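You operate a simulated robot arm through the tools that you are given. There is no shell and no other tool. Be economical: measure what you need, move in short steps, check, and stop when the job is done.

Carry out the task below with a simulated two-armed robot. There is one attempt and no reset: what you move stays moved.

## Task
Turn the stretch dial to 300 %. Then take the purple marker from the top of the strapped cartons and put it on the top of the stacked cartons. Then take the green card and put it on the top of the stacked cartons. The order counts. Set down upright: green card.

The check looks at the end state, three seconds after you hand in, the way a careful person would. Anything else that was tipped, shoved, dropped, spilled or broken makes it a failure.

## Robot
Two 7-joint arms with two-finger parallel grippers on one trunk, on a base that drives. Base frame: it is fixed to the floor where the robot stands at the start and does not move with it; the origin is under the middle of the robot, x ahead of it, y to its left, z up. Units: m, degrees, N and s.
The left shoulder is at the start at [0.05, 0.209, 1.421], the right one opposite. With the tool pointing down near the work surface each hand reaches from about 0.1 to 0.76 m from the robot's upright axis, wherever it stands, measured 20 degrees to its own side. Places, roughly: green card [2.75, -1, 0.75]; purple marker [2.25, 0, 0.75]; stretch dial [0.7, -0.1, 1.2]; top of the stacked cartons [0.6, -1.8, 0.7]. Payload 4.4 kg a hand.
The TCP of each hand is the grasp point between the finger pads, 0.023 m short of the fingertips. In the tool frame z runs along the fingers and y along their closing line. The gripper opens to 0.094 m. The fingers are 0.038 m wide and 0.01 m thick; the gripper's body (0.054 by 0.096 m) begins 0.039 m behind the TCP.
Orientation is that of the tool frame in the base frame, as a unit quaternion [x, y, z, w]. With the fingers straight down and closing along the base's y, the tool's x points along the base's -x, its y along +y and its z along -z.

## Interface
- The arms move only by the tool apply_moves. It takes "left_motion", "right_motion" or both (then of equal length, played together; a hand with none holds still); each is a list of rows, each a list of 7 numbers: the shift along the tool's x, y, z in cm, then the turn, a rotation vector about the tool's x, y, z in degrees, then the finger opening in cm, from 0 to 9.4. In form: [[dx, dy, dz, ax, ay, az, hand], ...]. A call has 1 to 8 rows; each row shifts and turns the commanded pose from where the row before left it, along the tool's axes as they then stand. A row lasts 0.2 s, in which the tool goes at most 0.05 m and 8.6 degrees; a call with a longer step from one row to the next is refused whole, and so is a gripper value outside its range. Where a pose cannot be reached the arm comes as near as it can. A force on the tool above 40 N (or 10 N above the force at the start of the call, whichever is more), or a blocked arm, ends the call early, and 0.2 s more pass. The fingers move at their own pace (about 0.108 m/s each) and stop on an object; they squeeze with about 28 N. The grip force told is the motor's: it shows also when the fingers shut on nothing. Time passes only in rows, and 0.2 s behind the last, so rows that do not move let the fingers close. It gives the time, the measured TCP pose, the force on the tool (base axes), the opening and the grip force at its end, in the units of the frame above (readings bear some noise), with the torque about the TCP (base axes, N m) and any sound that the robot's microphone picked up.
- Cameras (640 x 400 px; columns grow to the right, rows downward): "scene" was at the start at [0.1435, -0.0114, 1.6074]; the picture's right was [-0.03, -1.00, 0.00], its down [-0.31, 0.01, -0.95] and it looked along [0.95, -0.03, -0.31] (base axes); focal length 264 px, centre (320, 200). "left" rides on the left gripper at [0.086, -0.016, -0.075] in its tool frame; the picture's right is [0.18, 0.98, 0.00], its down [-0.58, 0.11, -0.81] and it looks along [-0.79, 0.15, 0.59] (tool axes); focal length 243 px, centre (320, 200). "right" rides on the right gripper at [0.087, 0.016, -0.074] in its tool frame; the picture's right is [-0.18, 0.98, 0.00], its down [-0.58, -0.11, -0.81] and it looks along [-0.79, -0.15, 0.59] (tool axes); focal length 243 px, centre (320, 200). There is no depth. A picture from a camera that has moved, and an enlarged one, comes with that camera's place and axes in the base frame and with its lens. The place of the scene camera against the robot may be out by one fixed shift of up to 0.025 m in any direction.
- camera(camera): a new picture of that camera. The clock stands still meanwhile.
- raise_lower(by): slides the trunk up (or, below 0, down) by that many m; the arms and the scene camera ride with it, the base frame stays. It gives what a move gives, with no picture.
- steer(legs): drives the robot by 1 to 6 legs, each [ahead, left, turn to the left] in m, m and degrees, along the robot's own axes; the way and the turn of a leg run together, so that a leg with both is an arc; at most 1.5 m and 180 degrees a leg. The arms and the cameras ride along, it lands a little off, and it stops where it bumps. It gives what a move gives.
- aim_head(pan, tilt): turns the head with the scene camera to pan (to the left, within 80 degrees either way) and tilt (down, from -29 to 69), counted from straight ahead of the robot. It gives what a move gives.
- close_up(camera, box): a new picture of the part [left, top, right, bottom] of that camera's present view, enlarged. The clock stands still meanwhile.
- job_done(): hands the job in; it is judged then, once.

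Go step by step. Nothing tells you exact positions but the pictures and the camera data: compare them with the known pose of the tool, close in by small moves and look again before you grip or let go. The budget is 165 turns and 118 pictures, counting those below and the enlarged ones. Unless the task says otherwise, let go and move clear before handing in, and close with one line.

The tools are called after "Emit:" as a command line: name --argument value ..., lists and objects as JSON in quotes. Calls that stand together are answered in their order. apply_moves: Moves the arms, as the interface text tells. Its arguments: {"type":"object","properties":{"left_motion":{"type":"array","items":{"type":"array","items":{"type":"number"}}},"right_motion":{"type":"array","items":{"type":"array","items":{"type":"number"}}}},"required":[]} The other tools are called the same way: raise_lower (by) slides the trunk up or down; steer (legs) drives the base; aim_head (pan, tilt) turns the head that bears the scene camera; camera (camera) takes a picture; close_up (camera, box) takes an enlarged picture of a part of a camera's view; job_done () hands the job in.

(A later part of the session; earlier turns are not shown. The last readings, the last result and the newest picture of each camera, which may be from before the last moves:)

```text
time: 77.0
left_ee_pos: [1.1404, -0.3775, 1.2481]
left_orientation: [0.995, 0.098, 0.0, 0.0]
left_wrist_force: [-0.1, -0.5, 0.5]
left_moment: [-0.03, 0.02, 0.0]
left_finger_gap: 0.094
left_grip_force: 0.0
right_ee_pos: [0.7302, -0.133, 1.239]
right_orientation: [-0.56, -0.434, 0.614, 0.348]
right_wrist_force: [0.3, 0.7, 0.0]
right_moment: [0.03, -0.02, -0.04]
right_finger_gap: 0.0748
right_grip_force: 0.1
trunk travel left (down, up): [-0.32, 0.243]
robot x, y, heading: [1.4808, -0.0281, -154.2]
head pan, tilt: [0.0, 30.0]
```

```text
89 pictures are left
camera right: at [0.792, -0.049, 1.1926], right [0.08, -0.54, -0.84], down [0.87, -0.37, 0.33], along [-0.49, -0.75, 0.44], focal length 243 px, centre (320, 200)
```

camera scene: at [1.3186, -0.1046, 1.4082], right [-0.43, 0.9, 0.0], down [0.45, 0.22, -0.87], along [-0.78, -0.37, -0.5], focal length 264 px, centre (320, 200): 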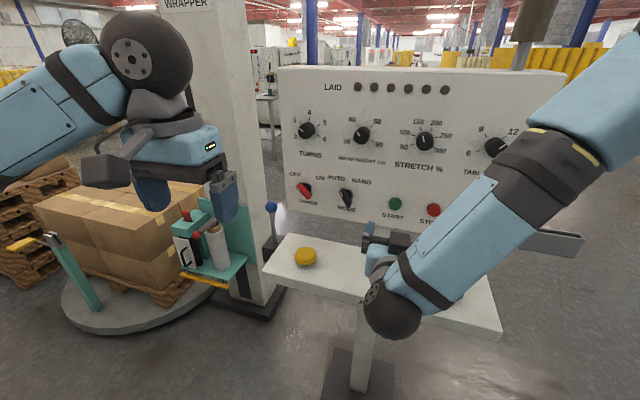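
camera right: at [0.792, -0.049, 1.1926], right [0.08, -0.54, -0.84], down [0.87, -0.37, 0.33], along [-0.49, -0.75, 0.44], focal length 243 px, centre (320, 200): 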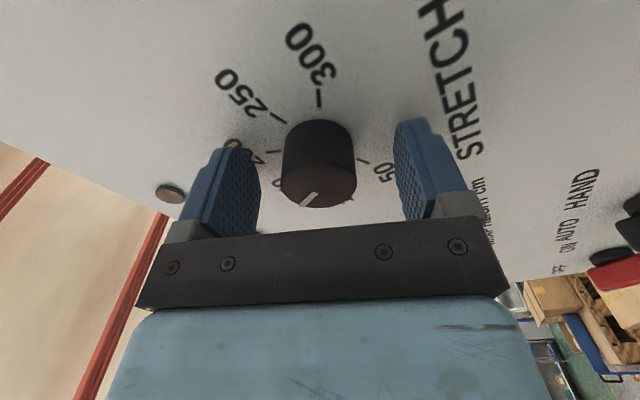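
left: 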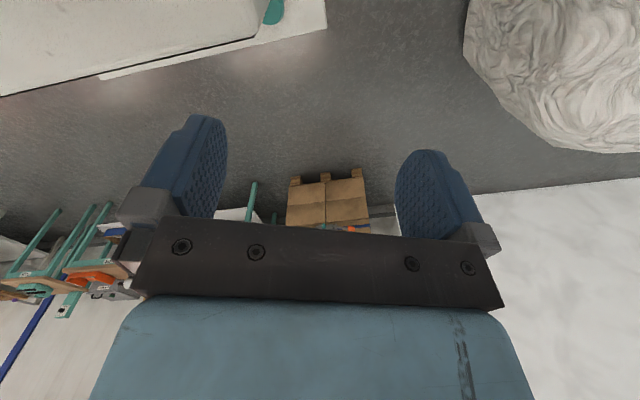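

The dial sits centred between the fingers. Closing gently on it.

Emit:
apply_moves --right_motion '[[0, 0, 0, 0, 0, 0, 3.0], [0, 0, 0, 0, 0, 0, 3.0], [0, 0, 0, 0, 0, 0, 3.0]]'

```text
time: 77.8
left_ee_pos: [1.1394, -0.3762, 1.2488]
left_orientation: [0.995, 0.097, -0.001, 0.0]
left_wrist_force: [-0.2, 0.5, -0.2]
left_moment: [0.0, 0.01, 0.02]
left_finger_gap: 0.0938
left_grip_force: 0.1
right_ee_pos: [0.7296, -0.1317, 1.2403]
right_orientation: [-0.559, -0.434, 0.615, 0.348]
right_wrist_force: [-4.2, -0.1, 4.6]
right_moment: [-0.12, 0.75, -0.48]
right_finger_gap: 0.0356
right_grip_force: 44.9
trunk travel left (down, up): [-0.32, 0.243]
robot x, y, heading: [1.4773, -0.0254, -154.3]
head pan, tilt: [0.0, 30.0]
```

Gripped (35.6 mm). Now turning clockwise, watching the wrist torque.

Emit:
apply_moves --right_motion '[[0, 0, 0, 0, 0, 8.4, 3.0], [0, 0, 0, 0, 0, 8.4, 3.0], [0, 0, 0, 0, 0, 8.4, 3.0], [0, 0, 0, 0, 0, 8.4, 3.0]]'

Emit:
camera --camera "right"

```text
time: 78.8
left_ee_pos: [1.1406, -0.3768, 1.2487]
left_orientation: [0.995, 0.098, -0.001, 0.0]
left_wrist_force: [0.4, 1.3, -0.7]
left_moment: [-0.05, -0.01, 0.03]
left_finger_gap: 0.0941
left_grip_force: 0.0
right_ee_pos: [0.7284, -0.1317, 1.241]
right_orientation: [-0.661, -0.253, 0.69, 0.154]
right_wrist_force: [-15.4, 0.0, 15.7]
right_moment: [-0.13, 1.05, -0.01]
right_finger_gap: 0.0353
right_grip_force: 44.9
trunk travel left (down, up): [-0.32, 0.243]
robot x, y, heading: [1.4794, -0.0245, -154.3]
head pan, tilt: [0.0, 30.0]
```

```text
88 pictures are left
camera right: at [0.7972, -0.0875, 1.1601], right [0.13, -0.91, -0.39], down [0.83, -0.11, 0.55], along [-0.54, -0.4, 0.74], focal length 243 px, centre (320, 200)
```

right: 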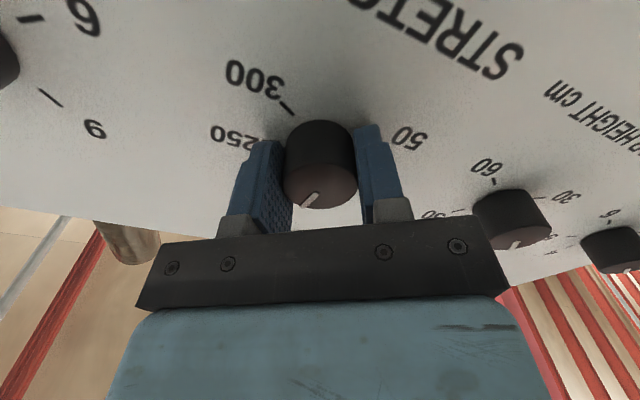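

The knob turns with the hand. There's a side load building (15 N), so I'll ease the hand up and in slightly while continuing.

Emit:
apply_moves --right_motion '[[-0.15, -0.07, 0.1, 0, 0, 0, 3.0], [0, 0, 0, 0, 0, 8.4, 3.0], [0, 0, 0, 0, 0, 8.4, 3.0], [0, 0, 0, 0, 0, 8.4, 3.0], [0, 0, 0, 0, 0, 8.4, 3.0]]'

```text
time: 80.0
left_ee_pos: [1.1392, -0.3766, 1.2494]
left_orientation: [0.995, 0.098, 0.0, 0.001]
left_wrist_force: [0.0, -0.2, -1.0]
left_moment: [-0.01, -0.01, -0.01]
left_finger_gap: 0.094
left_grip_force: 0.1
right_ee_pos: [0.7296, -0.1319, 1.2407]
right_orientation: [0.708, 0.052, -0.703, 0.052]
right_wrist_force: [-1.4, 1.6, 0.3]
right_moment: [-0.13, 0.79, -0.95]
right_finger_gap: 0.0354
right_grip_force: 45.4
trunk travel left (down, up): [-0.32, 0.243]
robot x, y, heading: [1.4764, -0.0285, -154.4]
head pan, tilt: [0.0, 30.0]
```

The load dropped away; I'm about halfway at 67°. Continuing.

Emit:
apply_moves --right_motion '[[0, 0, 0, 0, 0, 8.4, 3.0], [0, 0, 0, 0, 0, 8.4, 3.0], [0, 0, 0, 0, 0, 8.4, 3.0], [0, 0, 0, 0, 0, 8.4, 3.0]]'

Emit:
camera --camera "right"

```text
time: 81.0
left_ee_pos: [1.1397, -0.3765, 1.249]
left_orientation: [0.995, 0.098, 0.0, 0.0]
left_wrist_force: [-0.7, 0.5, 0.8]
left_moment: [0.03, -0.01, 0.02]
left_finger_gap: 0.0938
left_grip_force: 0.0
right_ee_pos: [0.7289, -0.1326, 1.2404]
right_orientation: [0.691, -0.154, -0.659, 0.254]
right_wrist_force: [7.1, 4.7, -7.4]
right_moment: [-0.01, 0.14, -1.05]
right_finger_gap: 0.0354
right_grip_force: 44.9
trunk travel left (down, up): [-0.32, 0.243]
robot x, y, heading: [1.4743, -0.0257, -154.5]
head pan, tilt: [0.0, 30.0]
```

```text
87 pictures are left
camera right: at [0.8113, -0.182, 1.1785], right [0.1, -0.71, 0.7], down [0.74, 0.53, 0.43], along [-0.67, 0.47, 0.57], focal length 243 px, centre (320, 200)
```

right: 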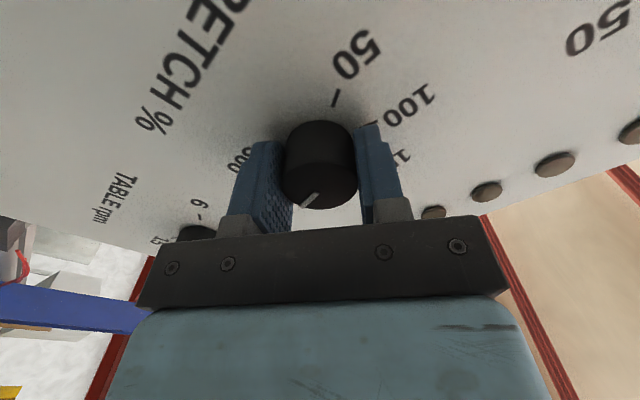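

Working well; about 34° left to the 300 mark. Easing the small side load and finishing the turn.

Emit:
apply_moves --right_motion '[[0, 0, 0, 0, 0, 8.5, 3.0], [0, 0, 0, 0, 0, 8.5, 3.0], [0, 0, 0, 0, 0, 8.5, 3.0], [0, 0, 0, 0, 0, 8.0, 3.0], [0, 0, 0, 0, 0, 0, 3.0]]'

Emit:
close_up --camera "right" --box '[180, 50, 460, 225]'

```text
time: 82.2
left_ee_pos: [1.14, -0.376, 1.2492]
left_orientation: [0.995, 0.098, -0.001, 0.0]
left_wrist_force: [-0.6, 0.2, -0.4]
left_moment: [0.0, 0.0, 0.01]
left_finger_gap: 0.0941
left_grip_force: 0.0
right_ee_pos: [0.7295, -0.1324, 1.2399]
right_orientation: [0.618, -0.348, -0.558, 0.432]
right_wrist_force: [16.8, 6.7, -16.9]
right_moment: [0.05, -0.47, -0.75]
right_finger_gap: 0.0353
right_grip_force: 45.0
trunk travel left (down, up): [-0.32, 0.243]
robot x, y, heading: [1.475, -0.0255, -154.4]
head pan, tilt: [0.0, 30.0]
```

```text
2.29 times, centred on (320, 138) of right
camera zoom: at [0.8145, -0.2062, 1.2228], right [0.03, -0.21, 0.98], down [0.71, 0.69, 0.13], along [-0.7, 0.69, 0.17], focal length 555 px, centre (320, 343)
```

zoom: 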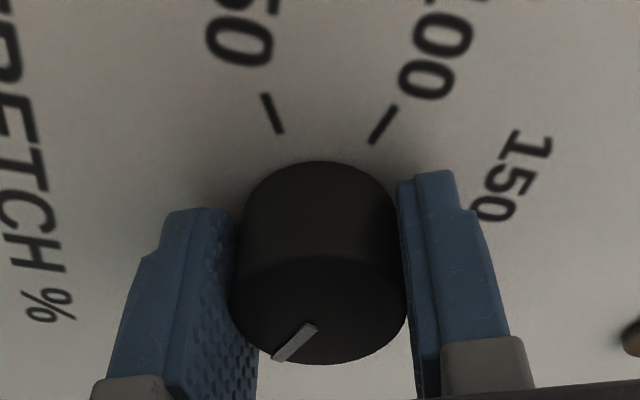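

Releasing and backing off to read the dial.

Emit:
apply_moves --right_motion '[[0, 0, 0, 0, 0, 0, 7.5], [0, 0, 0, 0, 0, 0, 7.5], [0, 0, -2.5, 0, 0, 0, 7.5], [0, 0, -2.5, 0, 0, 0, 7.5], [0, 0, -2.5, 0, 0, 0, 7.5], [0, 0, -2.5, 0, 0, 0, 7.5]]'

Emit:
close_up --camera "right" --box '[220, 0, 420, 125]'

Emit:
close_up --camera "scene" --box '[380, 105, 480, 185]'

```text
time: 83.6
left_ee_pos: [1.141, -0.3766, 1.2489]
left_orientation: [0.995, 0.098, 0.0, 0.0]
left_wrist_force: [-0.6, -0.2, 0.2]
left_moment: [0.02, 0.06, -0.02]
left_finger_gap: 0.0941
left_grip_force: 0.0
right_ee_pos: [0.8289, -0.1194, 1.2405]
right_orientation: [0.617, -0.347, -0.559, 0.432]
right_wrist_force: [-0.3, 0.4, -0.1]
right_moment: [0.02, -0.01, -0.03]
right_finger_gap: 0.075
right_grip_force: 0.1
trunk travel left (down, up): [-0.32, 0.243]
robot x, y, heading: [1.4801, -0.0315, -154.5]
head pan, tilt: [0.0, 30.0]
```

```text
3.20 times, centred on (320, 62) of right
camera zoom: at [0.9151, -0.193, 1.223], right [0.03, -0.21, 0.98], down [0.71, 0.69, 0.13], along [-0.7, 0.69, 0.17], focal length 776 px, centre (320, 640)
```

zoom: 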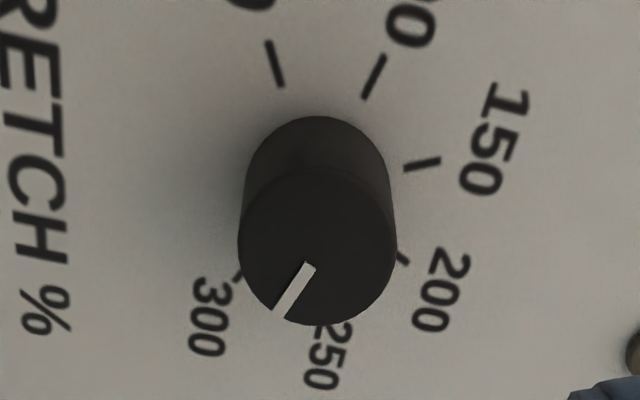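

```text
5.00 times, centred on (430, 145) of scene
camera zoom: at [1.3189, -0.1046, 1.4082], right [-0.43, 0.9, 0.0], down [0.45, 0.22, -0.87], along [-0.78, -0.37, -0.5], focal length 1321 px, centre (-230, 475)
```

zoom: 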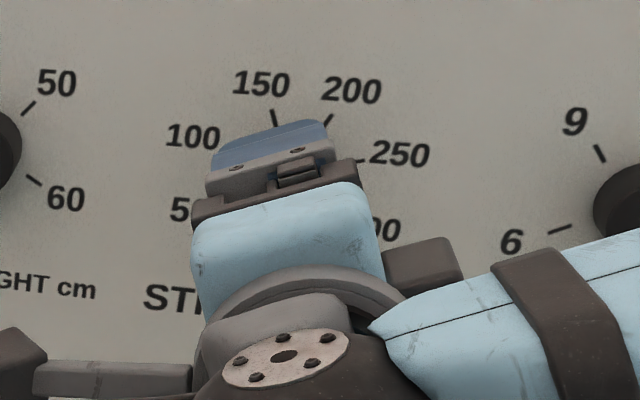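

From this angle the pointer looks a few degrees short of 300. I'll move the hand aside to get a clear scene view.

Emit:
apply_moves --right_motion '[[-4, 0, -1, 0, 0, 0, 7.5], [-4, 0, -1, 0, 0, 0, 7.5], [-4, 0, -1, 0, 0, 0, 7.5], [-4, 0, 0, 0, 0, 0, 7.5]]'

Emit:
close_up --camera "scene" --box '[380, 105, 480, 185]'

```text
time: 84.6
left_ee_pos: [1.1407, -0.3746, 1.2504]
left_orientation: [0.995, 0.097, 0.0, 0.001]
left_wrist_force: [0.8, 1.3, -0.4]
left_moment: [-0.02, 0.03, -0.01]
left_finger_gap: 0.094
left_grip_force: 0.1
right_ee_pos: [0.8368, 0.0336, 1.3047]
right_orientation: [0.617, -0.348, -0.558, 0.432]
right_wrist_force: [0.0, 0.4, 0.5]
right_moment: [0.0, -0.04, 0.01]
right_finger_gap: 0.0749
right_grip_force: 0.0
trunk travel left (down, up): [-0.32, 0.243]
robot x, y, heading: [1.4786, -0.0272, -154.5]
head pan, tilt: [0.0, 30.0]
```

```text
5.00 times, centred on (430, 145) of scene
camera zoom: at [1.3189, -0.1022, 1.4083], right [-0.43, 0.9, 0.0], down [0.45, 0.21, -0.87], along [-0.78, -0.37, -0.5], focal length 1321 px, centre (-230, 475)
```

zoom: 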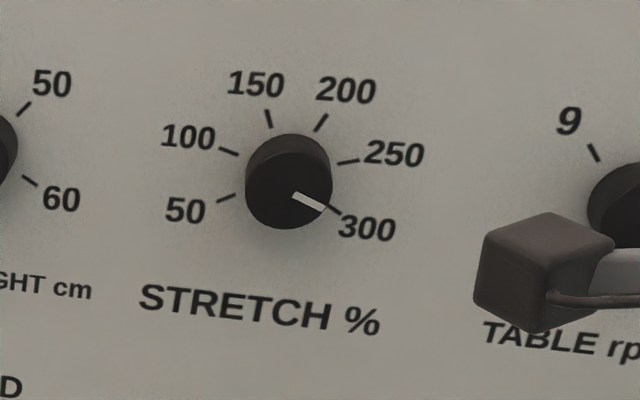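

Emit:
close_up --camera "scene" --box '[418, 125, 454, 155]'

```text
13.33 times, centred on (436, 140) of scene
camera zoom: at [1.3189, -0.1022, 1.4083], right [-0.43, 0.9, 0.0], down [0.45, 0.21, -0.87], along [-0.78, -0.37, -0.5], focal length 3522 px, centre (-1227, 1000)
```

zoom: 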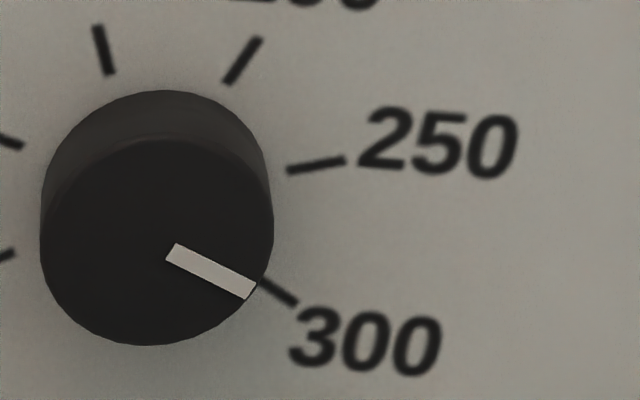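

The pointer is about 6.5° short of the 300 tick. I'll re-grip it the same way and nudge it.

Emit:
apply_moves --right_motion '[[4, 0, 0, 0, 0, 0, 7.5], [4, 0, 1, 0, 0, 0, 7.5], [4, 0, 1, 0, 0, 0, 7.5], [4, 0, 1, 0, 0, 0, 7.5], [0, 0, 2.5, 0, 0, 0, 7.5], [0, 0, 2.5, 0, 0, 0, 7.5], [0, 0, 0, 0, 0, 0, 7.5]]'

Emit:
camera --camera "right"

```text
time: 86.2
left_ee_pos: [1.1396, -0.3774, 1.2494]
left_orientation: [0.995, 0.098, 0.0, 0.0]
left_wrist_force: [-0.1, 0.4, 0.1]
left_moment: [0.01, 0.04, 0.02]
left_finger_gap: 0.094
left_grip_force: 0.1
right_ee_pos: [0.7771, -0.1277, 1.241]
right_orientation: [0.617, -0.348, -0.558, 0.431]
right_wrist_force: [0.3, -0.8, 0.2]
right_moment: [-0.01, 0.01, 0.03]
right_finger_gap: 0.0748
right_grip_force: 0.1
trunk travel left (down, up): [-0.32, 0.243]
robot x, y, heading: [1.4764, -0.0234, -154.7]
head pan, tilt: [0.0, 30.0]
```

```text
81 pictures are left
camera right: at [0.863, -0.2017, 1.2242], right [0.03, -0.21, 0.98], down [0.71, 0.69, 0.13], along [-0.7, 0.69, 0.17], focal length 243 px, centre (320, 200)
```

right: 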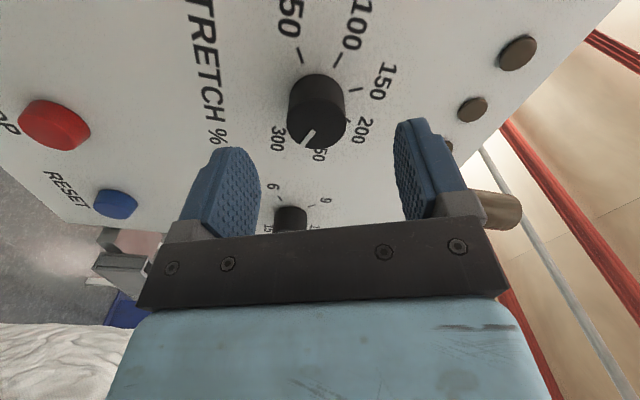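

Emit:
apply_moves --right_motion '[[0, 0, 2.4, 0, 0, 0, 7.5], [0, 0, 2.3, 0, 0, 0, 7.5], [0, 0, 0, 0, 0, 0, 3.0], [0, 0, 0, 0, 0, 0, 3.0], [0, 0, 0, 0, 0, 0, 3.0], [0, 0, 0, 0, 0, 6.5, 3.0], [0, 0, 0, 0, 0, 0, 3.0]]'

Emit:
apply_moves --right_motion '[[0, 0, 0, 0, 0, 0, 7.5], [0, 0, 0, 0, 0, 0, 7.5], [0, 0, -4, 0, 0, 0, 7.5], [0, 0, -4, 0, 0, 0, 7.5], [-4, 0, -2, 0, 0, 0, 7.5], [-4, 0, -2, 0, 0, 0, 7.5], [-4, 0, 0, 0, 0, 0, 7.5], [-4, 0, 0, 0, 0, 0, 7.5]]'

Emit:
close_up --camera "scene" --box '[418, 125, 454, 155]'

```text
time: 87.8
left_ee_pos: [1.1387, -0.3771, 1.2491]
left_orientation: [0.995, 0.097, 0.001, 0.0]
left_wrist_force: [-0.5, -0.6, 0.3]
left_moment: [0.01, 0.04, -0.01]
left_finger_gap: 0.0943
left_grip_force: 0.1
right_ee_pos: [0.7291, -0.1324, 1.2392]
right_orientation: [0.596, -0.381, -0.533, 0.463]
right_wrist_force: [-6.6, -0.3, -0.4]
right_moment: [-0.01, 0.07, 0.56]
right_finger_gap: 0.0352
right_grip_force: 45.2
trunk travel left (down, up): [-0.32, 0.243]
robot x, y, heading: [1.4777, -0.0295, -154.5]
head pan, tilt: [0.0, 30.0]
```

```text
time: 89.6
left_ee_pos: [1.141, -0.3746, 1.2496]
left_orientation: [0.995, 0.097, 0.0, 0.001]
left_wrist_force: [0.1, -0.4, 0.2]
left_moment: [-0.02, 0.03, 0.03]
left_finger_gap: 0.094
left_grip_force: 0.1
right_ee_pos: [0.8281, 0.0399, 1.2893]
right_orientation: [0.597, -0.385, -0.531, 0.461]
right_wrist_force: [1.3, -0.5, 0.1]
right_moment: [-0.02, -0.02, 0.02]
right_finger_gap: 0.075
right_grip_force: 0.1
right hand out of reach, approached as far as the arm can: row 8
trunk travel left (down, up): [-0.32, 0.243]
robot x, y, heading: [1.478, -0.0266, -154.5]
head pan, tilt: [0.0, 30.0]
```

```text
13.33 times, centred on (436, 140) of scene
camera zoom: at [1.3193, -0.1021, 1.4084], right [-0.43, 0.9, 0.0], down [0.45, 0.21, -0.87], along [-0.78, -0.37, -0.5], focal length 3522 px, centre (-1227, 1000)
```

zoom: 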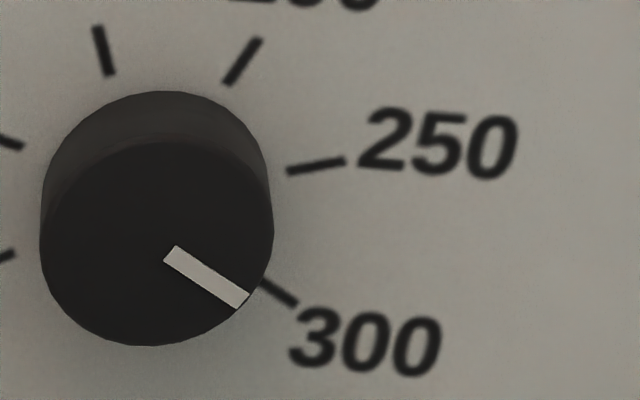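

The pointer now lines up with the 300 tick. Next is the marker: I'll back off a little and fold the right hand back to pointing down.

Emit:
steer --legs '[[-0.15, 0, 0]]'

Emit:
apply_moves --right_motion '[[0, 0, 0, 0, 0, -8.3, 9], [0, 0, 0, 0, 0, -8.3, 9], [0, 0, 0, 0, 0, -8.3, 9], [0, 0, 0, 0, 0, -8.3, 9], [0, 0, 0, 0, 0, -8.3, 9], [0, 0, 0, 0, 0, -8.3, 9], [0, 0, 0, 0, 0, -8.3, 9], [0, 0, 0, 0, 0, -8.3, 9]]'

Emit:
apply_moves --right_motion '[[0, 0, 0, 0, 0, -7, 9], [0, 0, 0, 0, 8.3, 0, 9], [0, 0, 0, 0, 8.3, 0, 9], [0, 0, 0, 0, 8.3, 0, 9], [0, 0, 0, 0, 8.3, 0, 9], [0, 0, 0, 0, 8.3, 0, 9], [0, 0, 0, 0, 8.3, 0, 9], [0, 0, 0, 0, 8.3, 0, 9]]'

Emit:
apply_moves --right_motion '[[0, 0, 0, 0, 8.0, 0, 9], [0, 0, 0, 0, 8.0, 0, 9], [0, 0, 0, 0, 8.0, 0, 9], [0, 0, 0, 0, 8.0, 0, 9], [0, 0, 0, 0, 0, 0, 9]]'

Emit:
raise_lower --by 0.2

Emit:
aim_head --pan 75 --tilt 25

Emit:
camera --camera "scene"

```text
time: 91.0
left_ee_pos: [1.2754, -0.3135, 1.2479]
left_orientation: [0.995, 0.098, 0.001, 0.0]
left_wrist_force: [-0.5, -0.1, 0.9]
left_moment: [0.02, -0.02, 0.0]
left_finger_gap: 0.0941
left_grip_force: 0.1
right_ee_pos: [0.9615, 0.0997, 1.2893]
right_orientation: [0.598, -0.384, -0.532, 0.46]
right_wrist_force: [0.2, -0.6, -0.4]
right_moment: [0.01, 0.01, 0.02]
right_finger_gap: 0.0747
right_grip_force: 0.1
trunk travel left (down, up): [-0.32, 0.243]
robot x, y, heading: [1.6141, 0.0375, -154.0]
head pan, tilt: [0.0, 30.0]
```

```text
time: 92.8
left_ee_pos: [1.2745, -0.3146, 1.2493]
left_orientation: [0.995, 0.099, -0.001, 0.0]
left_wrist_force: [-0.4, -0.1, -0.3]
left_moment: [0.0, 0.0, 0.04]
left_finger_gap: 0.094
left_grip_force: 0.0
right_ee_pos: [0.9609, 0.0999, 1.2887]
right_orientation: [0.711, 0.007, -0.697, 0.092]
right_wrist_force: [0.0, 0.1, 0.0]
right_moment: [-0.01, 0.0, -0.02]
right_finger_gap: 0.09
right_grip_force: 0.0
trunk travel left (down, up): [-0.32, 0.243]
robot x, y, heading: [1.6124, 0.035, -154.5]
head pan, tilt: [0.0, 30.0]
```

```text
time: 94.5
left_ee_pos: [1.2738, -0.3133, 1.2475]
left_orientation: [0.995, 0.098, 0.001, 0.0]
left_wrist_force: [-0.4, 0.5, -0.2]
left_moment: [-0.02, -0.01, -0.01]
left_finger_gap: 0.0938
left_grip_force: 0.1
right_ee_pos: [0.9622, 0.0993, 1.2879]
right_orientation: [0.961, 0.068, -0.267, 0.02]
right_wrist_force: [-0.1, 0.0, 0.5]
right_moment: [0.04, -0.02, 0.03]
right_finger_gap: 0.0899
right_grip_force: 0.1
trunk travel left (down, up): [-0.32, 0.243]
robot x, y, heading: [1.6116, 0.0331, -154.1]
head pan, tilt: [0.0, 30.0]
```

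```text
time: 95.8
left_ee_pos: [1.2754, -0.313, 1.249]
left_orientation: [0.995, 0.099, 0.0, 0.001]
left_wrist_force: [0.4, -0.4, 0.0]
left_moment: [-0.01, 0.02, -0.04]
left_finger_gap: 0.0939
left_grip_force: 0.0
right_ee_pos: [0.9611, 0.1007, 1.2895]
right_orientation: [0.997, 0.071, 0.006, 0.001]
right_wrist_force: [0.2, 0.4, 1.0]
right_moment: [0.04, 0.0, 0.0]
right_finger_gap: 0.0898
right_grip_force: 0.1
trunk travel left (down, up): [-0.32, 0.243]
robot x, y, heading: [1.6108, 0.0324, -154.1]
head pan, tilt: [0.0, 30.0]
```

```text
time: 97.9
left_ee_pos: [1.2754, -0.3138, 1.4483]
left_orientation: [0.995, 0.098, 0.001, 0.0]
left_wrist_force: [-0.6, 0.2, 0.4]
left_moment: [-0.02, -0.03, 0.01]
left_finger_gap: 0.0942
left_grip_force: 0.1
right_ee_pos: [0.9612, 0.0991, 1.4879]
right_orientation: [0.997, 0.072, 0.006, 0.001]
right_wrist_force: [-0.5, 2.0, 0.6]
right_moment: [-0.02, -0.06, -0.03]
right_finger_gap: 0.0901
right_grip_force: 0.1
trunk travel left (down, up): [-0.52, 0.043]
robot x, y, heading: [1.6115, 0.0348, -154.1]
head pan, tilt: [0.0, 30.0]
```

```text
time: 99.4
left_ee_pos: [1.2744, -0.3136, 1.45]
left_orientation: [0.995, 0.099, 0.0, 0.0]
left_wrist_force: [0.4, 0.7, -0.3]
left_moment: [-0.04, 0.0, 0.01]
left_finger_gap: 0.0941
left_grip_force: 0.0
right_ee_pos: [0.9612, 0.1012, 1.4882]
right_orientation: [0.997, 0.071, 0.006, 0.0]
right_wrist_force: [0.5, -0.3, 0.1]
right_moment: [0.0, -0.02, 0.0]
right_finger_gap: 0.0897
right_grip_force: 0.0
trunk travel left (down, up): [-0.52, 0.043]
robot x, y, heading: [1.6134, 0.036, -154.4]
head pan, tilt: [75.0, 25.0]
```

```text
79 pictures are left
camera scene: at [1.5514, -0.092, 1.6161], right [-0.98, -0.18, 0.0], down [-0.08, 0.42, -0.91], along [0.17, -0.89, -0.42], focal length 264 px, centre (320, 200)
```

scene: 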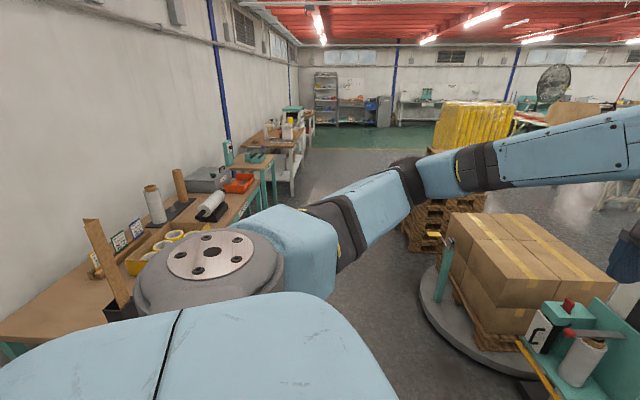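

The stacked cartons appear to be those on the turntable at around (0.55,-1.7); the work table runs along the wall. I'll step forward a bit for turning room and turn left to face the strapped cartons.

Emit:
steer --legs '[[0.12, 0, 0], [0, 0, 77], [0, 0, 77]]'

Emit:
aim_head --pan 0 --tilt 45

Emit:
camera --camera "scene"

```text
time: 107.2
left_ee_pos: [1.9643, 0.1404, 1.449]
left_orientation: [0.139, 0.99, 0.0, 0.0]
left_wrist_force: [-0.4, 0.5, -0.1]
left_moment: [0.02, 0.03, 0.03]
left_finger_gap: 0.0939
left_grip_force: 0.0
right_ee_pos: [2.0536, -0.3715, 1.4874]
right_orientation: [0.166, 0.986, 0.001, -0.006]
right_wrist_force: [0.3, -0.1, -0.2]
right_moment: [-0.01, -0.04, 0.0]
right_finger_gap: 0.0903
right_grip_force: 0.0
trunk travel left (down, up): [-0.52, 0.043]
robot x, y, heading: [1.5016, -0.014, -1.9]
head pan, tilt: [75.0, 25.0]
```

```text
time: 108.7
left_ee_pos: [1.9641, 0.1413, 1.449]
left_orientation: [0.139, 0.99, 0.0, 0.0]
left_wrist_force: [0.8, -0.7, 0.3]
left_moment: [-0.01, -0.03, 0.0]
left_finger_gap: 0.0938
left_grip_force: 0.1
right_ee_pos: [2.0541, -0.3705, 1.488]
right_orientation: [0.166, 0.986, 0.002, -0.006]
right_wrist_force: [0.3, 0.6, 0.2]
right_moment: [-0.01, 0.01, -0.02]
right_finger_gap: 0.0903
right_grip_force: 0.1
trunk travel left (down, up): [-0.52, 0.043]
robot x, y, heading: [1.5048, -0.0173, -1.7]
head pan, tilt: [0.0, 45.0]
```

```text
78 pictures are left
camera scene: at [1.6358, -0.0285, 1.5855], right [-0.03, -1.0, 0.0], down [-0.71, 0.02, -0.71], along [0.71, -0.02, -0.71], focal length 264 px, centre (320, 200)
```

scene: 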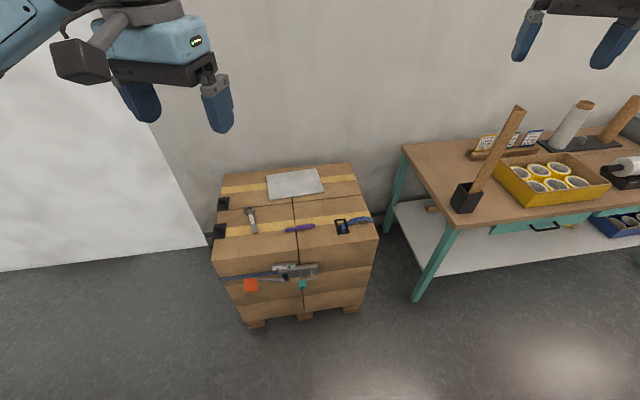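

The purple marker lies on the strapped cartons at about (2.30,0.03), and there are cards in a holder on the table. Zooming on both.

Emit:
close_up --camera "scene" --box '[210, 160, 390, 280]'

Emit:
close_up --camera "scene" --box '[440, 90, 640, 230]'

```text
3.33 times, centred on (300, 220) of scene
camera zoom: at [1.6358, -0.0285, 1.5855], right [-0.03, -1.0, 0.0], down [-0.71, 0.02, -0.71], along [0.71, -0.02, -0.71], focal length 880 px, centre (387, 133)
```

zoom: 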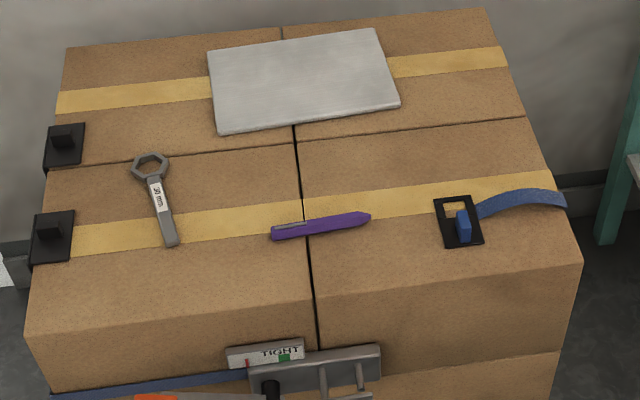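

```text
2.86 times, centred on (540, 160) of scene
camera zoom: at [1.6358, -0.0285, 1.5855], right [-0.03, -1.0, 0.0], down [-0.71, 0.02, -0.71], along [0.71, -0.02, -0.71], focal length 755 px, centre (-309, 314)
```

zoom: 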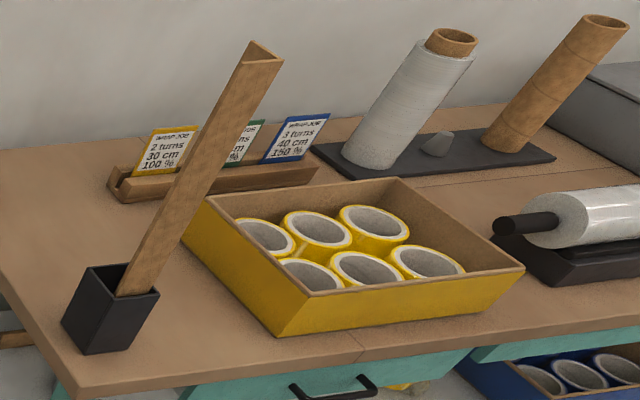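

The marker runs roughly along y, length about 12 cm, tilted about 10°. I'll drive to reach it with the left hand and turn that gripper across it.

Emit:
steer --legs '[[0.15, -0.1, 1.7]]'

Emit:
apply_moves --left_motion '[[0, 0, 0, 0, 0, 8, 6], [0, 0, 0, 0, 0, 8, 6], [0, 0, 0, 0, 0, 8, 6], [0, 0, 0, 0, 0, 8, 6], [0, 0, 0, 0, 0, 8, 6], [0, 0, 0, 0, 0, 8, 6], [0, 0, 0, 0, 0, 8, 6], [0, 0, 0, 0, 0, 8, 6]]'

Emit:
camera --camera "scene"

```text
time: 110.2
left_ee_pos: [2.1039, 0.0538, 1.4494]
left_orientation: [0.125, 0.992, -0.001, 0.001]
left_wrist_force: [0.4, -0.5, -0.6]
left_moment: [0.01, -0.03, -0.02]
left_finger_gap: 0.094
left_grip_force: 0.1
right_ee_pos: [2.2068, -0.454, 1.4898]
right_orientation: [0.152, 0.988, 0.002, -0.004]
right_wrist_force: [0.5, -0.1, -0.5]
right_moment: [0.0, -0.05, -0.02]
right_finger_gap: 0.0899
right_grip_force: 0.0
trunk travel left (down, up): [-0.52, 0.043]
robot x, y, heading: [1.6543, -0.1152, -0.1]
head pan, tilt: [0.0, 45.0]
```

```text
time: 112.0
left_ee_pos: [2.105, 0.0543, 1.4487]
left_orientation: [0.633, 0.774, 0.001, 0.0]
left_wrist_force: [-0.2, 0.0, 0.3]
left_moment: [-0.02, -0.03, 0.01]
left_finger_gap: 0.0598
left_grip_force: 0.1
right_ee_pos: [2.2096, -0.4556, 1.4907]
right_orientation: [0.152, 0.988, 0.002, -0.007]
right_wrist_force: [0.8, 0.5, -0.2]
right_moment: [0.0, 0.02, 0.01]
right_finger_gap: 0.0896
right_grip_force: 0.0
trunk travel left (down, up): [-0.52, 0.043]
robot x, y, heading: [1.6519, -0.1128, 0.4]
head pan, tilt: [0.0, 45.0]
```

```text
75 pictures are left
camera scene: at [1.7819, -0.1242, 1.5855], right [0.0, -1.0, 0.0], down [-0.71, 0.0, -0.71], along [0.71, 0.0, -0.71], focal length 264 px, centre (320, 200)
```

scene: 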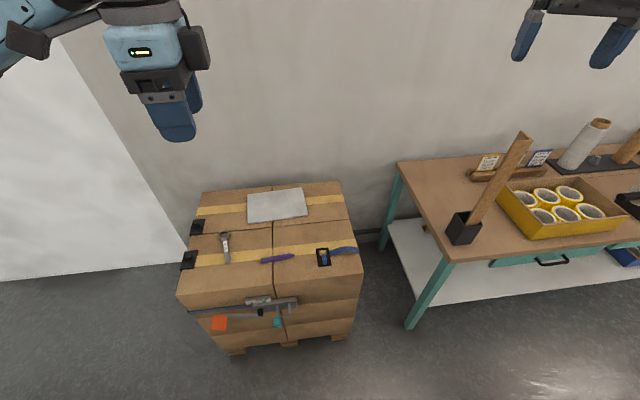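

Moving the left hand to about 18 cm above the marker.

Emit:
apply_moves --left_motion '[[-0.6, 1.8, 4.4, 0, 0, 0, 6], [-0.6, 1.8, 4.4, 0, 0, 0, 6], [-0.6, 1.8, 4.4, 0, 0, 0, 6], [-0.6, 1.8, 4.4, 0, 0, 0, 6], [-0.6, 1.8, 4.4, 0, 0, 0, 6], [-0.6, 1.8, 4.4, 0, 0, 0, 6], [-0.6, 1.8, 4.4, 0, 0, 0, 6], [-0.6, 1.8, 4.4, 0, 0, 0, 6]]'

Emit:
apply_moves --left_motion '[[-0.4, 1.25, 3.7, 0, 0, 0, 6], [-0.4, 1.25, 3.7, 0, 0, 0, 6], [-0.4, 1.25, 3.7, 0, 0, 0, 6], [-0.4, 1.25, 3.7, 0, 0, 0, 6], [0, 0, 0, 0, 0, 0, 6]]'

Emit:
camera --camera "left"

Emit:
camera --camera "scene"

```text
time: 113.8
left_ee_pos: [2.2549, 0.0363, 1.0957]
left_orientation: [0.632, 0.775, -0.001, 0.001]
left_wrist_force: [0.2, -0.1, 0.1]
left_moment: [-0.01, -0.02, -0.01]
left_finger_gap: 0.0598
left_grip_force: 0.0
right_ee_pos: [2.2111, -0.4559, 1.4892]
right_orientation: [0.152, 0.988, 0.002, -0.006]
right_wrist_force: [-0.3, -0.1, 0.0]
right_moment: [-0.02, 0.0, 0.03]
right_finger_gap: 0.0901
right_grip_force: 0.1
trunk travel left (down, up): [-0.52, 0.043]
robot x, y, heading: [1.6524, -0.1186, 0.1]
head pan, tilt: [0.0, 45.0]
```

```text
time: 115.0
left_ee_pos: [2.3055, 0.0328, 0.9497]
left_orientation: [0.632, 0.775, 0.0, 0.0]
left_wrist_force: [-0.7, -0.9, 0.0]
left_moment: [0.01, 0.01, 0.02]
left_finger_gap: 0.0601
left_grip_force: 0.0
right_ee_pos: [2.2089, -0.4548, 1.4893]
right_orientation: [0.152, 0.988, 0.001, -0.005]
right_wrist_force: [-1.2, -0.1, -0.2]
right_moment: [-0.01, -0.02, 0.03]
right_finger_gap: 0.0898
right_grip_force: 0.1
trunk travel left (down, up): [-0.52, 0.043]
robot x, y, heading: [1.6518, -0.1149, -0.4]
head pan, tilt: [0.0, 45.0]
```

```text
74 pictures are left
camera left: at [2.2735, 0.1133, 1.0246], right [0.93, 0.38, 0.0], down [0.22, -0.55, 0.81], along [0.3, -0.75, -0.59], focal length 243 px, centre (320, 200)
```

left: 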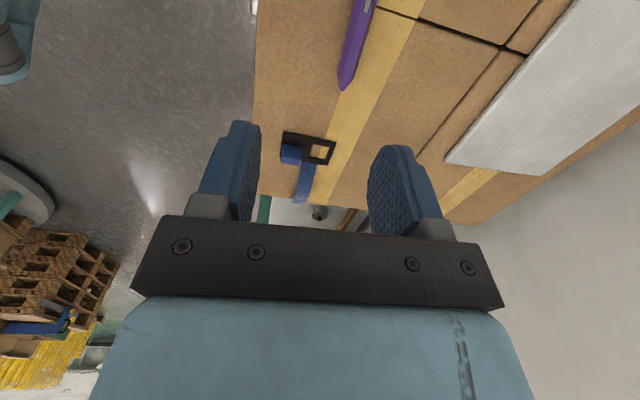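

```text
73 pictures are left
camera scene: at [1.7814, -0.1241, 1.5856], right [0.0, -1.0, 0.0], down [-0.71, 0.0, -0.71], along [0.71, 0.0, -0.71], focal length 264 px, centre (320, 200)
```

scene: 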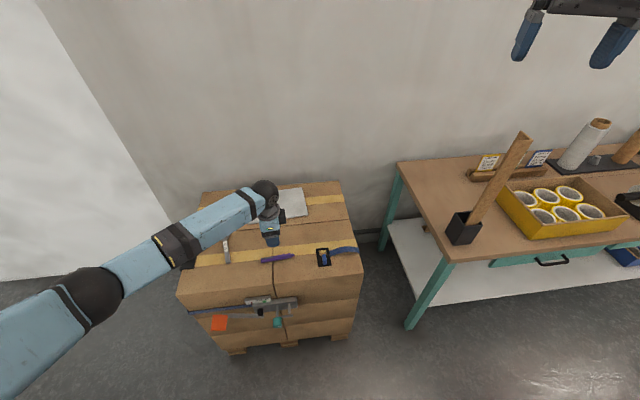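

The hand camera puts the marker a bit farther out, with its middle at about (2.344,0.038). Shifting over it and lowering 9 cm.

Emit:
apply_moves --left_motion '[[-0.1, 1.9, 3, 0, 0, 0, 6], [-0.2, 1.95, 3, 0, 0, 0, 6], [0, 0, 3, 0, 0, 0, 6], [0, 0, 0, 0, 0, 0, 6]]'

Emit:
camera --camera "left"

```text
time: 116.0
left_ee_pos: [2.3466, 0.0362, 0.8584]
left_orientation: [0.633, 0.774, -0.001, 0.0]
left_wrist_force: [-0.7, -0.6, 0.4]
left_moment: [-0.01, 0.0, 0.01]
left_finger_gap: 0.0601
left_grip_force: 0.0
right_ee_pos: [2.2099, -0.455, 1.4885]
right_orientation: [0.152, 0.988, 0.002, -0.006]
right_wrist_force: [0.1, 0.0, 0.5]
right_moment: [-0.01, -0.04, 0.05]
right_finger_gap: 0.0901
right_grip_force: 0.0
trunk travel left (down, up): [-0.52, 0.043]
robot x, y, heading: [1.6516, -0.1137, 0.4]
head pan, tilt: [0.0, 45.0]
```

```text
72 pictures are left
camera left: at [2.3135, 0.1167, 0.9328], right [0.93, 0.38, 0.0], down [0.22, -0.55, 0.81], along [0.3, -0.75, -0.59], focal length 243 px, centre (320, 200)
```

left: 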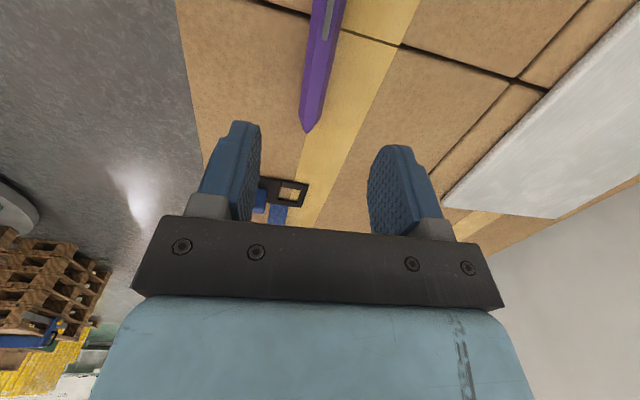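

Triangulated: marker tip at (2.350,-0.005,0.769), middle at about (2.340,0.053), surface at about 0.76. Correcting and lowering to z≈0.80.

Emit:
apply_moves --left_motion '[[1.8, -0.3, 2, 0, 0, 0, 6], [0, 0, 2, 0, 0, 0, 6], [0, 0, 1.8, 0, 0, 0, 6], [0, 0, 0, 0, 0, 0, 6]]'

Emit:
camera --camera "left"

```text
time: 117.0
left_ee_pos: [2.3401, 0.0537, 0.7995]
left_orientation: [0.633, 0.774, 0.0, 0.0]
left_wrist_force: [0.2, 0.1, -0.1]
left_moment: [0.0, 0.02, -0.01]
left_finger_gap: 0.0602
left_grip_force: 0.0
right_ee_pos: [2.2098, -0.4556, 1.4888]
right_orientation: [0.152, 0.988, 0.001, -0.005]
right_wrist_force: [0.0, -0.1, -1.2]
right_moment: [0.0, -0.01, -0.02]
right_finger_gap: 0.0899
right_grip_force: 0.0
trunk travel left (down, up): [-0.52, 0.043]
robot x, y, heading: [1.6533, -0.1159, -0.1]
head pan, tilt: [0.0, 45.0]
```

```text
71 pictures are left
camera left: at [2.3068, 0.1342, 0.8742], right [0.93, 0.38, 0.0], down [0.22, -0.55, 0.81], along [0.3, -0.75, -0.59], focal length 243 px, centre (320, 200)
```

left: 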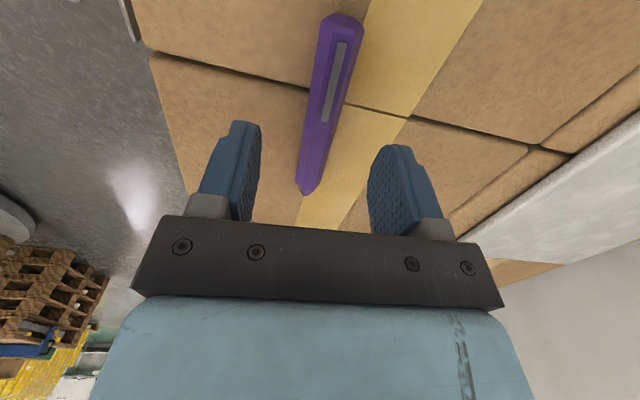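

Aligned over the marker. Lowering 1.3 cm and closing.

Emit:
apply_moves --left_motion '[[0, -0.15, 0.7, 0, 0, 0, 6], [0, 0, 0.6, 0, 0, 0, 6], [0, 0, 0, 0, 0, 0, 1], [0, 0, 0, 0, 0, 0, 0.5], [0, 0, 0, 0, 0, 0, 0.5], [0, 0, 0, 0, 0, 0, 0.5]]'

Emit:
camera --camera "left"

```text
time: 118.4
left_ee_pos: [2.3395, 0.0506, 0.7851]
left_orientation: [0.632, 0.775, 0.0, 0.0]
left_wrist_force: [0.0, 0.7, 0.3]
left_moment: [-0.02, -0.03, -0.02]
left_finger_gap: 0.0048
left_grip_force: 0.0
right_ee_pos: [2.21, -0.4549, 1.4887]
right_orientation: [0.152, 0.988, 0.002, -0.007]
right_wrist_force: [0.1, -0.3, 0.0]
right_moment: [-0.01, -0.03, 0.01]
right_finger_gap: 0.0899
right_grip_force: 0.0
trunk travel left (down, up): [-0.52, 0.043]
robot x, y, heading: [1.6484, -0.1171, 0.1]
head pan, tilt: [0.0, 45.0]
```

```text
70 pictures are left
camera left: at [2.3064, 0.132, 0.8616], right [0.93, 0.38, 0.0], down [0.22, -0.55, 0.81], along [0.3, -0.75, -0.59], focal length 243 px, centre (320, 200)
```

left: 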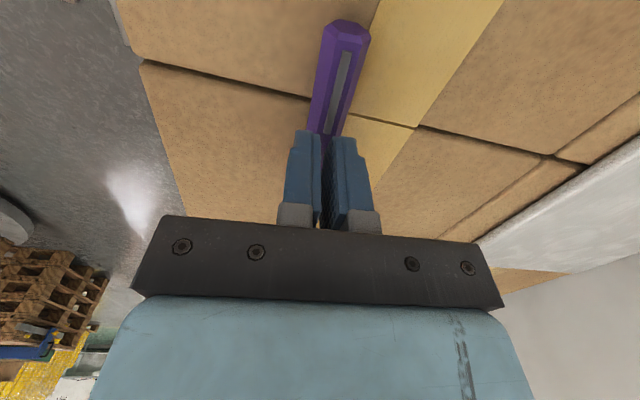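

The fingers closed above the marker, so the top is lower than I estimated. Opening and lowering more in small steps.

Emit:
apply_moves --left_motion '[[0, 0, 0, 0, 0, 0, 5], [0, 0, 0, 0, 0, 0, 5], [0, 0, 0, 0, 0, 0, 5], [0, 0, 0.7, 0, 0, 0, 5], [0, 0, 0.7, 0, 0, 0, 5], [0, 0, 0, 0, 0, 0, 5]]'

Emit:
camera --camera "left"

```text
time: 119.8
left_ee_pos: [2.3351, 0.0505, 0.775]
left_orientation: [0.632, 0.775, 0.0, 0.0]
left_wrist_force: [-0.5, -0.1, -1.0]
left_moment: [0.0, 0.02, -0.01]
left_finger_gap: 0.05
left_grip_force: 0.0
left hand out of reach, approached as far as the arm can: row 5
right_ee_pos: [2.2097, -0.4563, 1.4893]
right_orientation: [0.153, 0.988, 0.002, -0.006]
right_wrist_force: [0.1, 0.2, -0.9]
right_moment: [-0.02, 0.01, 0.0]
right_finger_gap: 0.09
right_grip_force: 0.1
trunk travel left (down, up): [-0.52, 0.043]
robot x, y, heading: [1.6499, -0.1118, -0.1]
head pan, tilt: [0.0, 45.0]
```

```text
69 pictures are left
camera left: at [2.3027, 0.1315, 0.8499], right [0.93, 0.38, 0.0], down [0.22, -0.55, 0.81], along [0.3, -0.75, -0.59], focal length 243 px, centre (320, 200)
```

left: 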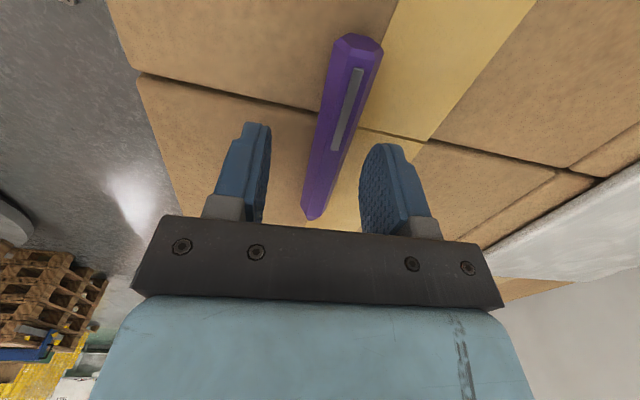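

I've hit the arm's reach limit. I'll lift the hand 6 cm, lower the trunk 12 cm, then come down again with more reach.

Emit:
apply_moves --left_motion '[[0, 0, -4, 0, 0, 0, 5], [0, 0, -4, 0, 0, 0, 5], [0, 0, -4, 0, 0, 0, 5], [0, 0, -3, 0, 0, 0, 5]]'

Emit:
raise_lower --by -0.12

Emit:
camera --camera "left"

```text
time: 120.8
left_ee_pos: [2.3353, 0.0495, 0.9235]
left_orientation: [0.632, 0.775, 0.0, 0.0]
left_wrist_force: [0.4, 0.4, 0.6]
left_moment: [0.02, -0.03, 0.05]
left_finger_gap: 0.05
left_grip_force: 0.0
right_ee_pos: [2.2086, -0.4543, 1.4891]
right_orientation: [0.152, 0.988, 0.002, -0.005]
right_wrist_force: [0.7, -0.4, 0.1]
right_moment: [0.02, -0.05, 0.01]
right_finger_gap: 0.0901
right_grip_force: 0.2
trunk travel left (down, up): [-0.52, 0.043]
robot x, y, heading: [1.6534, -0.1133, -0.0]
head pan, tilt: [0.0, 45.0]
```

```text
time: 122.3
left_ee_pos: [2.3347, 0.0504, 0.8044]
left_orientation: [0.632, 0.775, 0.0, -0.001]
left_wrist_force: [0.4, 0.1, -0.1]
left_moment: [0.01, 0.0, 0.04]
left_finger_gap: 0.0501
left_grip_force: 0.0
right_ee_pos: [2.2093, -0.4547, 1.3704]
right_orientation: [0.152, 0.988, 0.002, -0.004]
right_wrist_force: [0.1, -0.3, -0.4]
right_moment: [0.04, 0.01, 0.0]
right_finger_gap: 0.0898
right_grip_force: 0.0
trunk travel left (down, up): [-0.4, 0.163]
robot x, y, heading: [1.6526, -0.1132, -0.1]
head pan, tilt: [0.0, 45.0]
```

```text
68 pictures are left
camera left: at [2.3017, 0.1307, 0.8785], right [0.93, 0.38, 0.0], down [0.22, -0.55, 0.81], along [0.3, -0.75, -0.59], focal length 243 px, centre (320, 200)
```

left: 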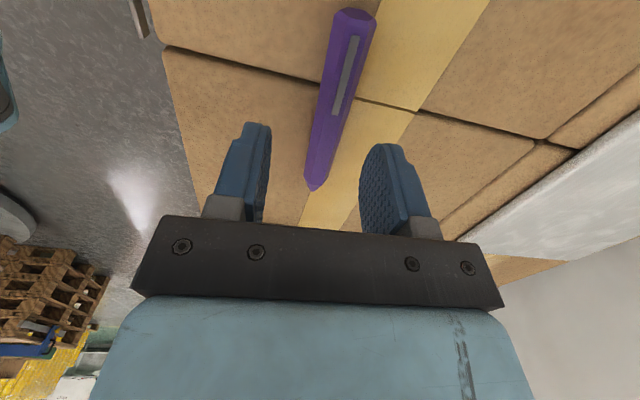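

Emit:
apply_moves --left_motion '[[0, 0.6, 1.4, 0, 0, 0, 5], [0, 0, 1.4, 0, 0, 0, 5], [0, 0, 0.8, 0, 0, 0, 5], [0, 0, 0, 0, 0, 0, 0.5], [0, 0, 0, 0, 0, 0, 0.5], [0, 0, 0, 0, 0, 0, 0.5]]'

Emit:
camera --camera "left"

```text
time: 123.7
left_ee_pos: [2.3406, 0.0508, 0.7673]
left_orientation: [0.632, 0.775, -0.001, -0.001]
left_wrist_force: [0.2, 0.1, 0.1]
left_moment: [-0.01, 0.0, 0.02]
left_finger_gap: 0.0066
left_grip_force: 3.2
right_ee_pos: [2.2099, -0.4545, 1.3699]
right_orientation: [0.152, 0.988, 0.001, -0.006]
right_wrist_force: [0.4, -0.2, 0.3]
right_moment: [-0.01, 0.01, -0.01]
right_finger_gap: 0.0902
right_grip_force: 0.0
trunk travel left (down, up): [-0.4, 0.163]
robot x, y, heading: [1.6488, -0.1151, -0.2]
head pan, tilt: [0.0, 45.0]
```

```text
67 pictures are left
camera left: at [2.3076, 0.1313, 0.8424], right [0.93, 0.38, 0.0], down [0.22, -0.55, 0.81], along [0.3, -0.75, -0.59], focal length 243 px, centre (320, 200)
```

left: 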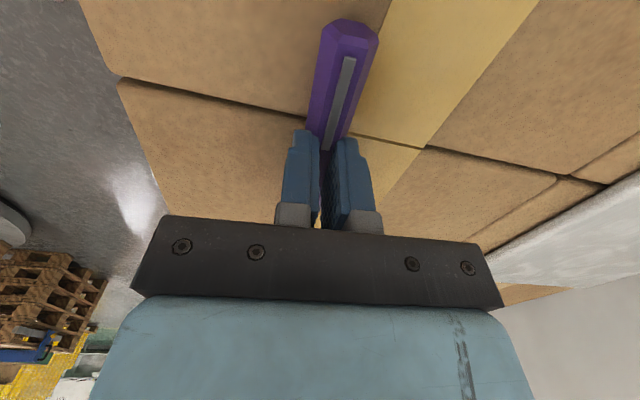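

It only pinched the top ridge. Opening and going about 9 mm lower.

Emit:
apply_moves --left_motion '[[0, 0, 0, 0, 0, 0, 4], [0, 0, 0, 0, 0, 0, 4], [0, 0, 0.3, 0, 0, 0, 4], [0, 0, 0.3, 0, 0, 0, 4], [0, 0, 0.3, 0, 0, 0, 4], [0, 0, 0, 0, 0, 0, 4]]'

Emit:
camera --camera "left"

```text
time: 125.1
left_ee_pos: [2.3417, 0.0518, 0.763]
left_orientation: [0.632, 0.775, 0.002, 0.002]
left_wrist_force: [-3.0, 8.1, 33.6]
left_moment: [0.33, 0.95, -0.21]
left_finger_gap: 0.0401
left_grip_force: 0.1
right_ee_pos: [2.2064, -0.4559, 1.3719]
right_orientation: [0.152, 0.988, 0.003, -0.004]
right_wrist_force: [0.2, 0.3, 0.4]
right_moment: [0.02, 0.0, -0.03]
right_finger_gap: 0.0899
right_grip_force: 0.1
trunk travel left (down, up): [-0.4, 0.163]
robot x, y, heading: [1.6506, -0.1148, -0.0]
head pan, tilt: [0.0, 45.0]
```

```text
66 pictures are left
camera left: at [2.3072, 0.1323, 0.838], right [0.93, 0.38, 0.01], down [0.22, -0.55, 0.81], along [0.31, -0.75, -0.59], focal length 243 px, centre (320, 200)
```

left: 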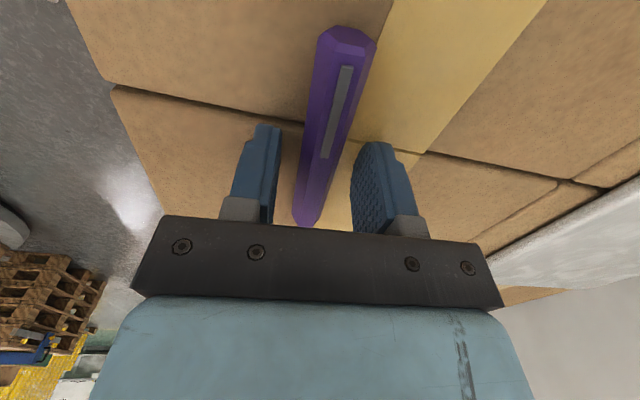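

The fingertips now touch the carton top (TCP 0.763), and the marker is between the fingers. Easing up 3 mm and closing here.

Emit:
apply_moves --left_motion '[[0, 0, -0.3, 0, 0, 0, 4], [0, 0, 0, 0, 0, 0, 0.5], [0, 0, 0, 0, 0, 0, 0], [0, 0, 0, 0, 0, 0, 0], [0, 0, 0, 0, 0, 0, 0]]'

Emit:
camera --camera "left"

```text
time: 126.3
left_ee_pos: [2.3391, 0.05, 0.7631]
left_orientation: [0.633, 0.774, 0.0, 0.0]
left_wrist_force: [-12.0, -6.9, 13.9]
left_moment: [-0.22, 0.39, 0.15]
left_finger_gap: 0.0
left_grip_force: 27.3
right_ee_pos: [2.2062, -0.4575, 1.37]
right_orientation: [0.151, 0.988, 0.003, -0.004]
right_wrist_force: [0.7, -0.6, -0.4]
right_moment: [0.03, -0.01, 0.02]
right_finger_gap: 0.09
right_grip_force: 0.2
trunk travel left (down, up): [-0.4, 0.163]
robot x, y, heading: [1.652, -0.1154, -0.1]
head pan, tilt: [0.0, 45.0]
```

```text
65 pictures are left
camera left: at [2.3059, 0.1306, 0.838], right [0.93, 0.38, 0.0], down [0.22, -0.55, 0.81], along [0.3, -0.75, -0.59], focal length 243 px, centre (320, 200)
```

left: 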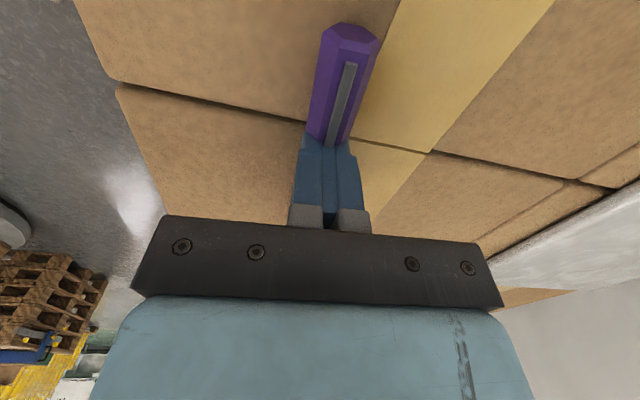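

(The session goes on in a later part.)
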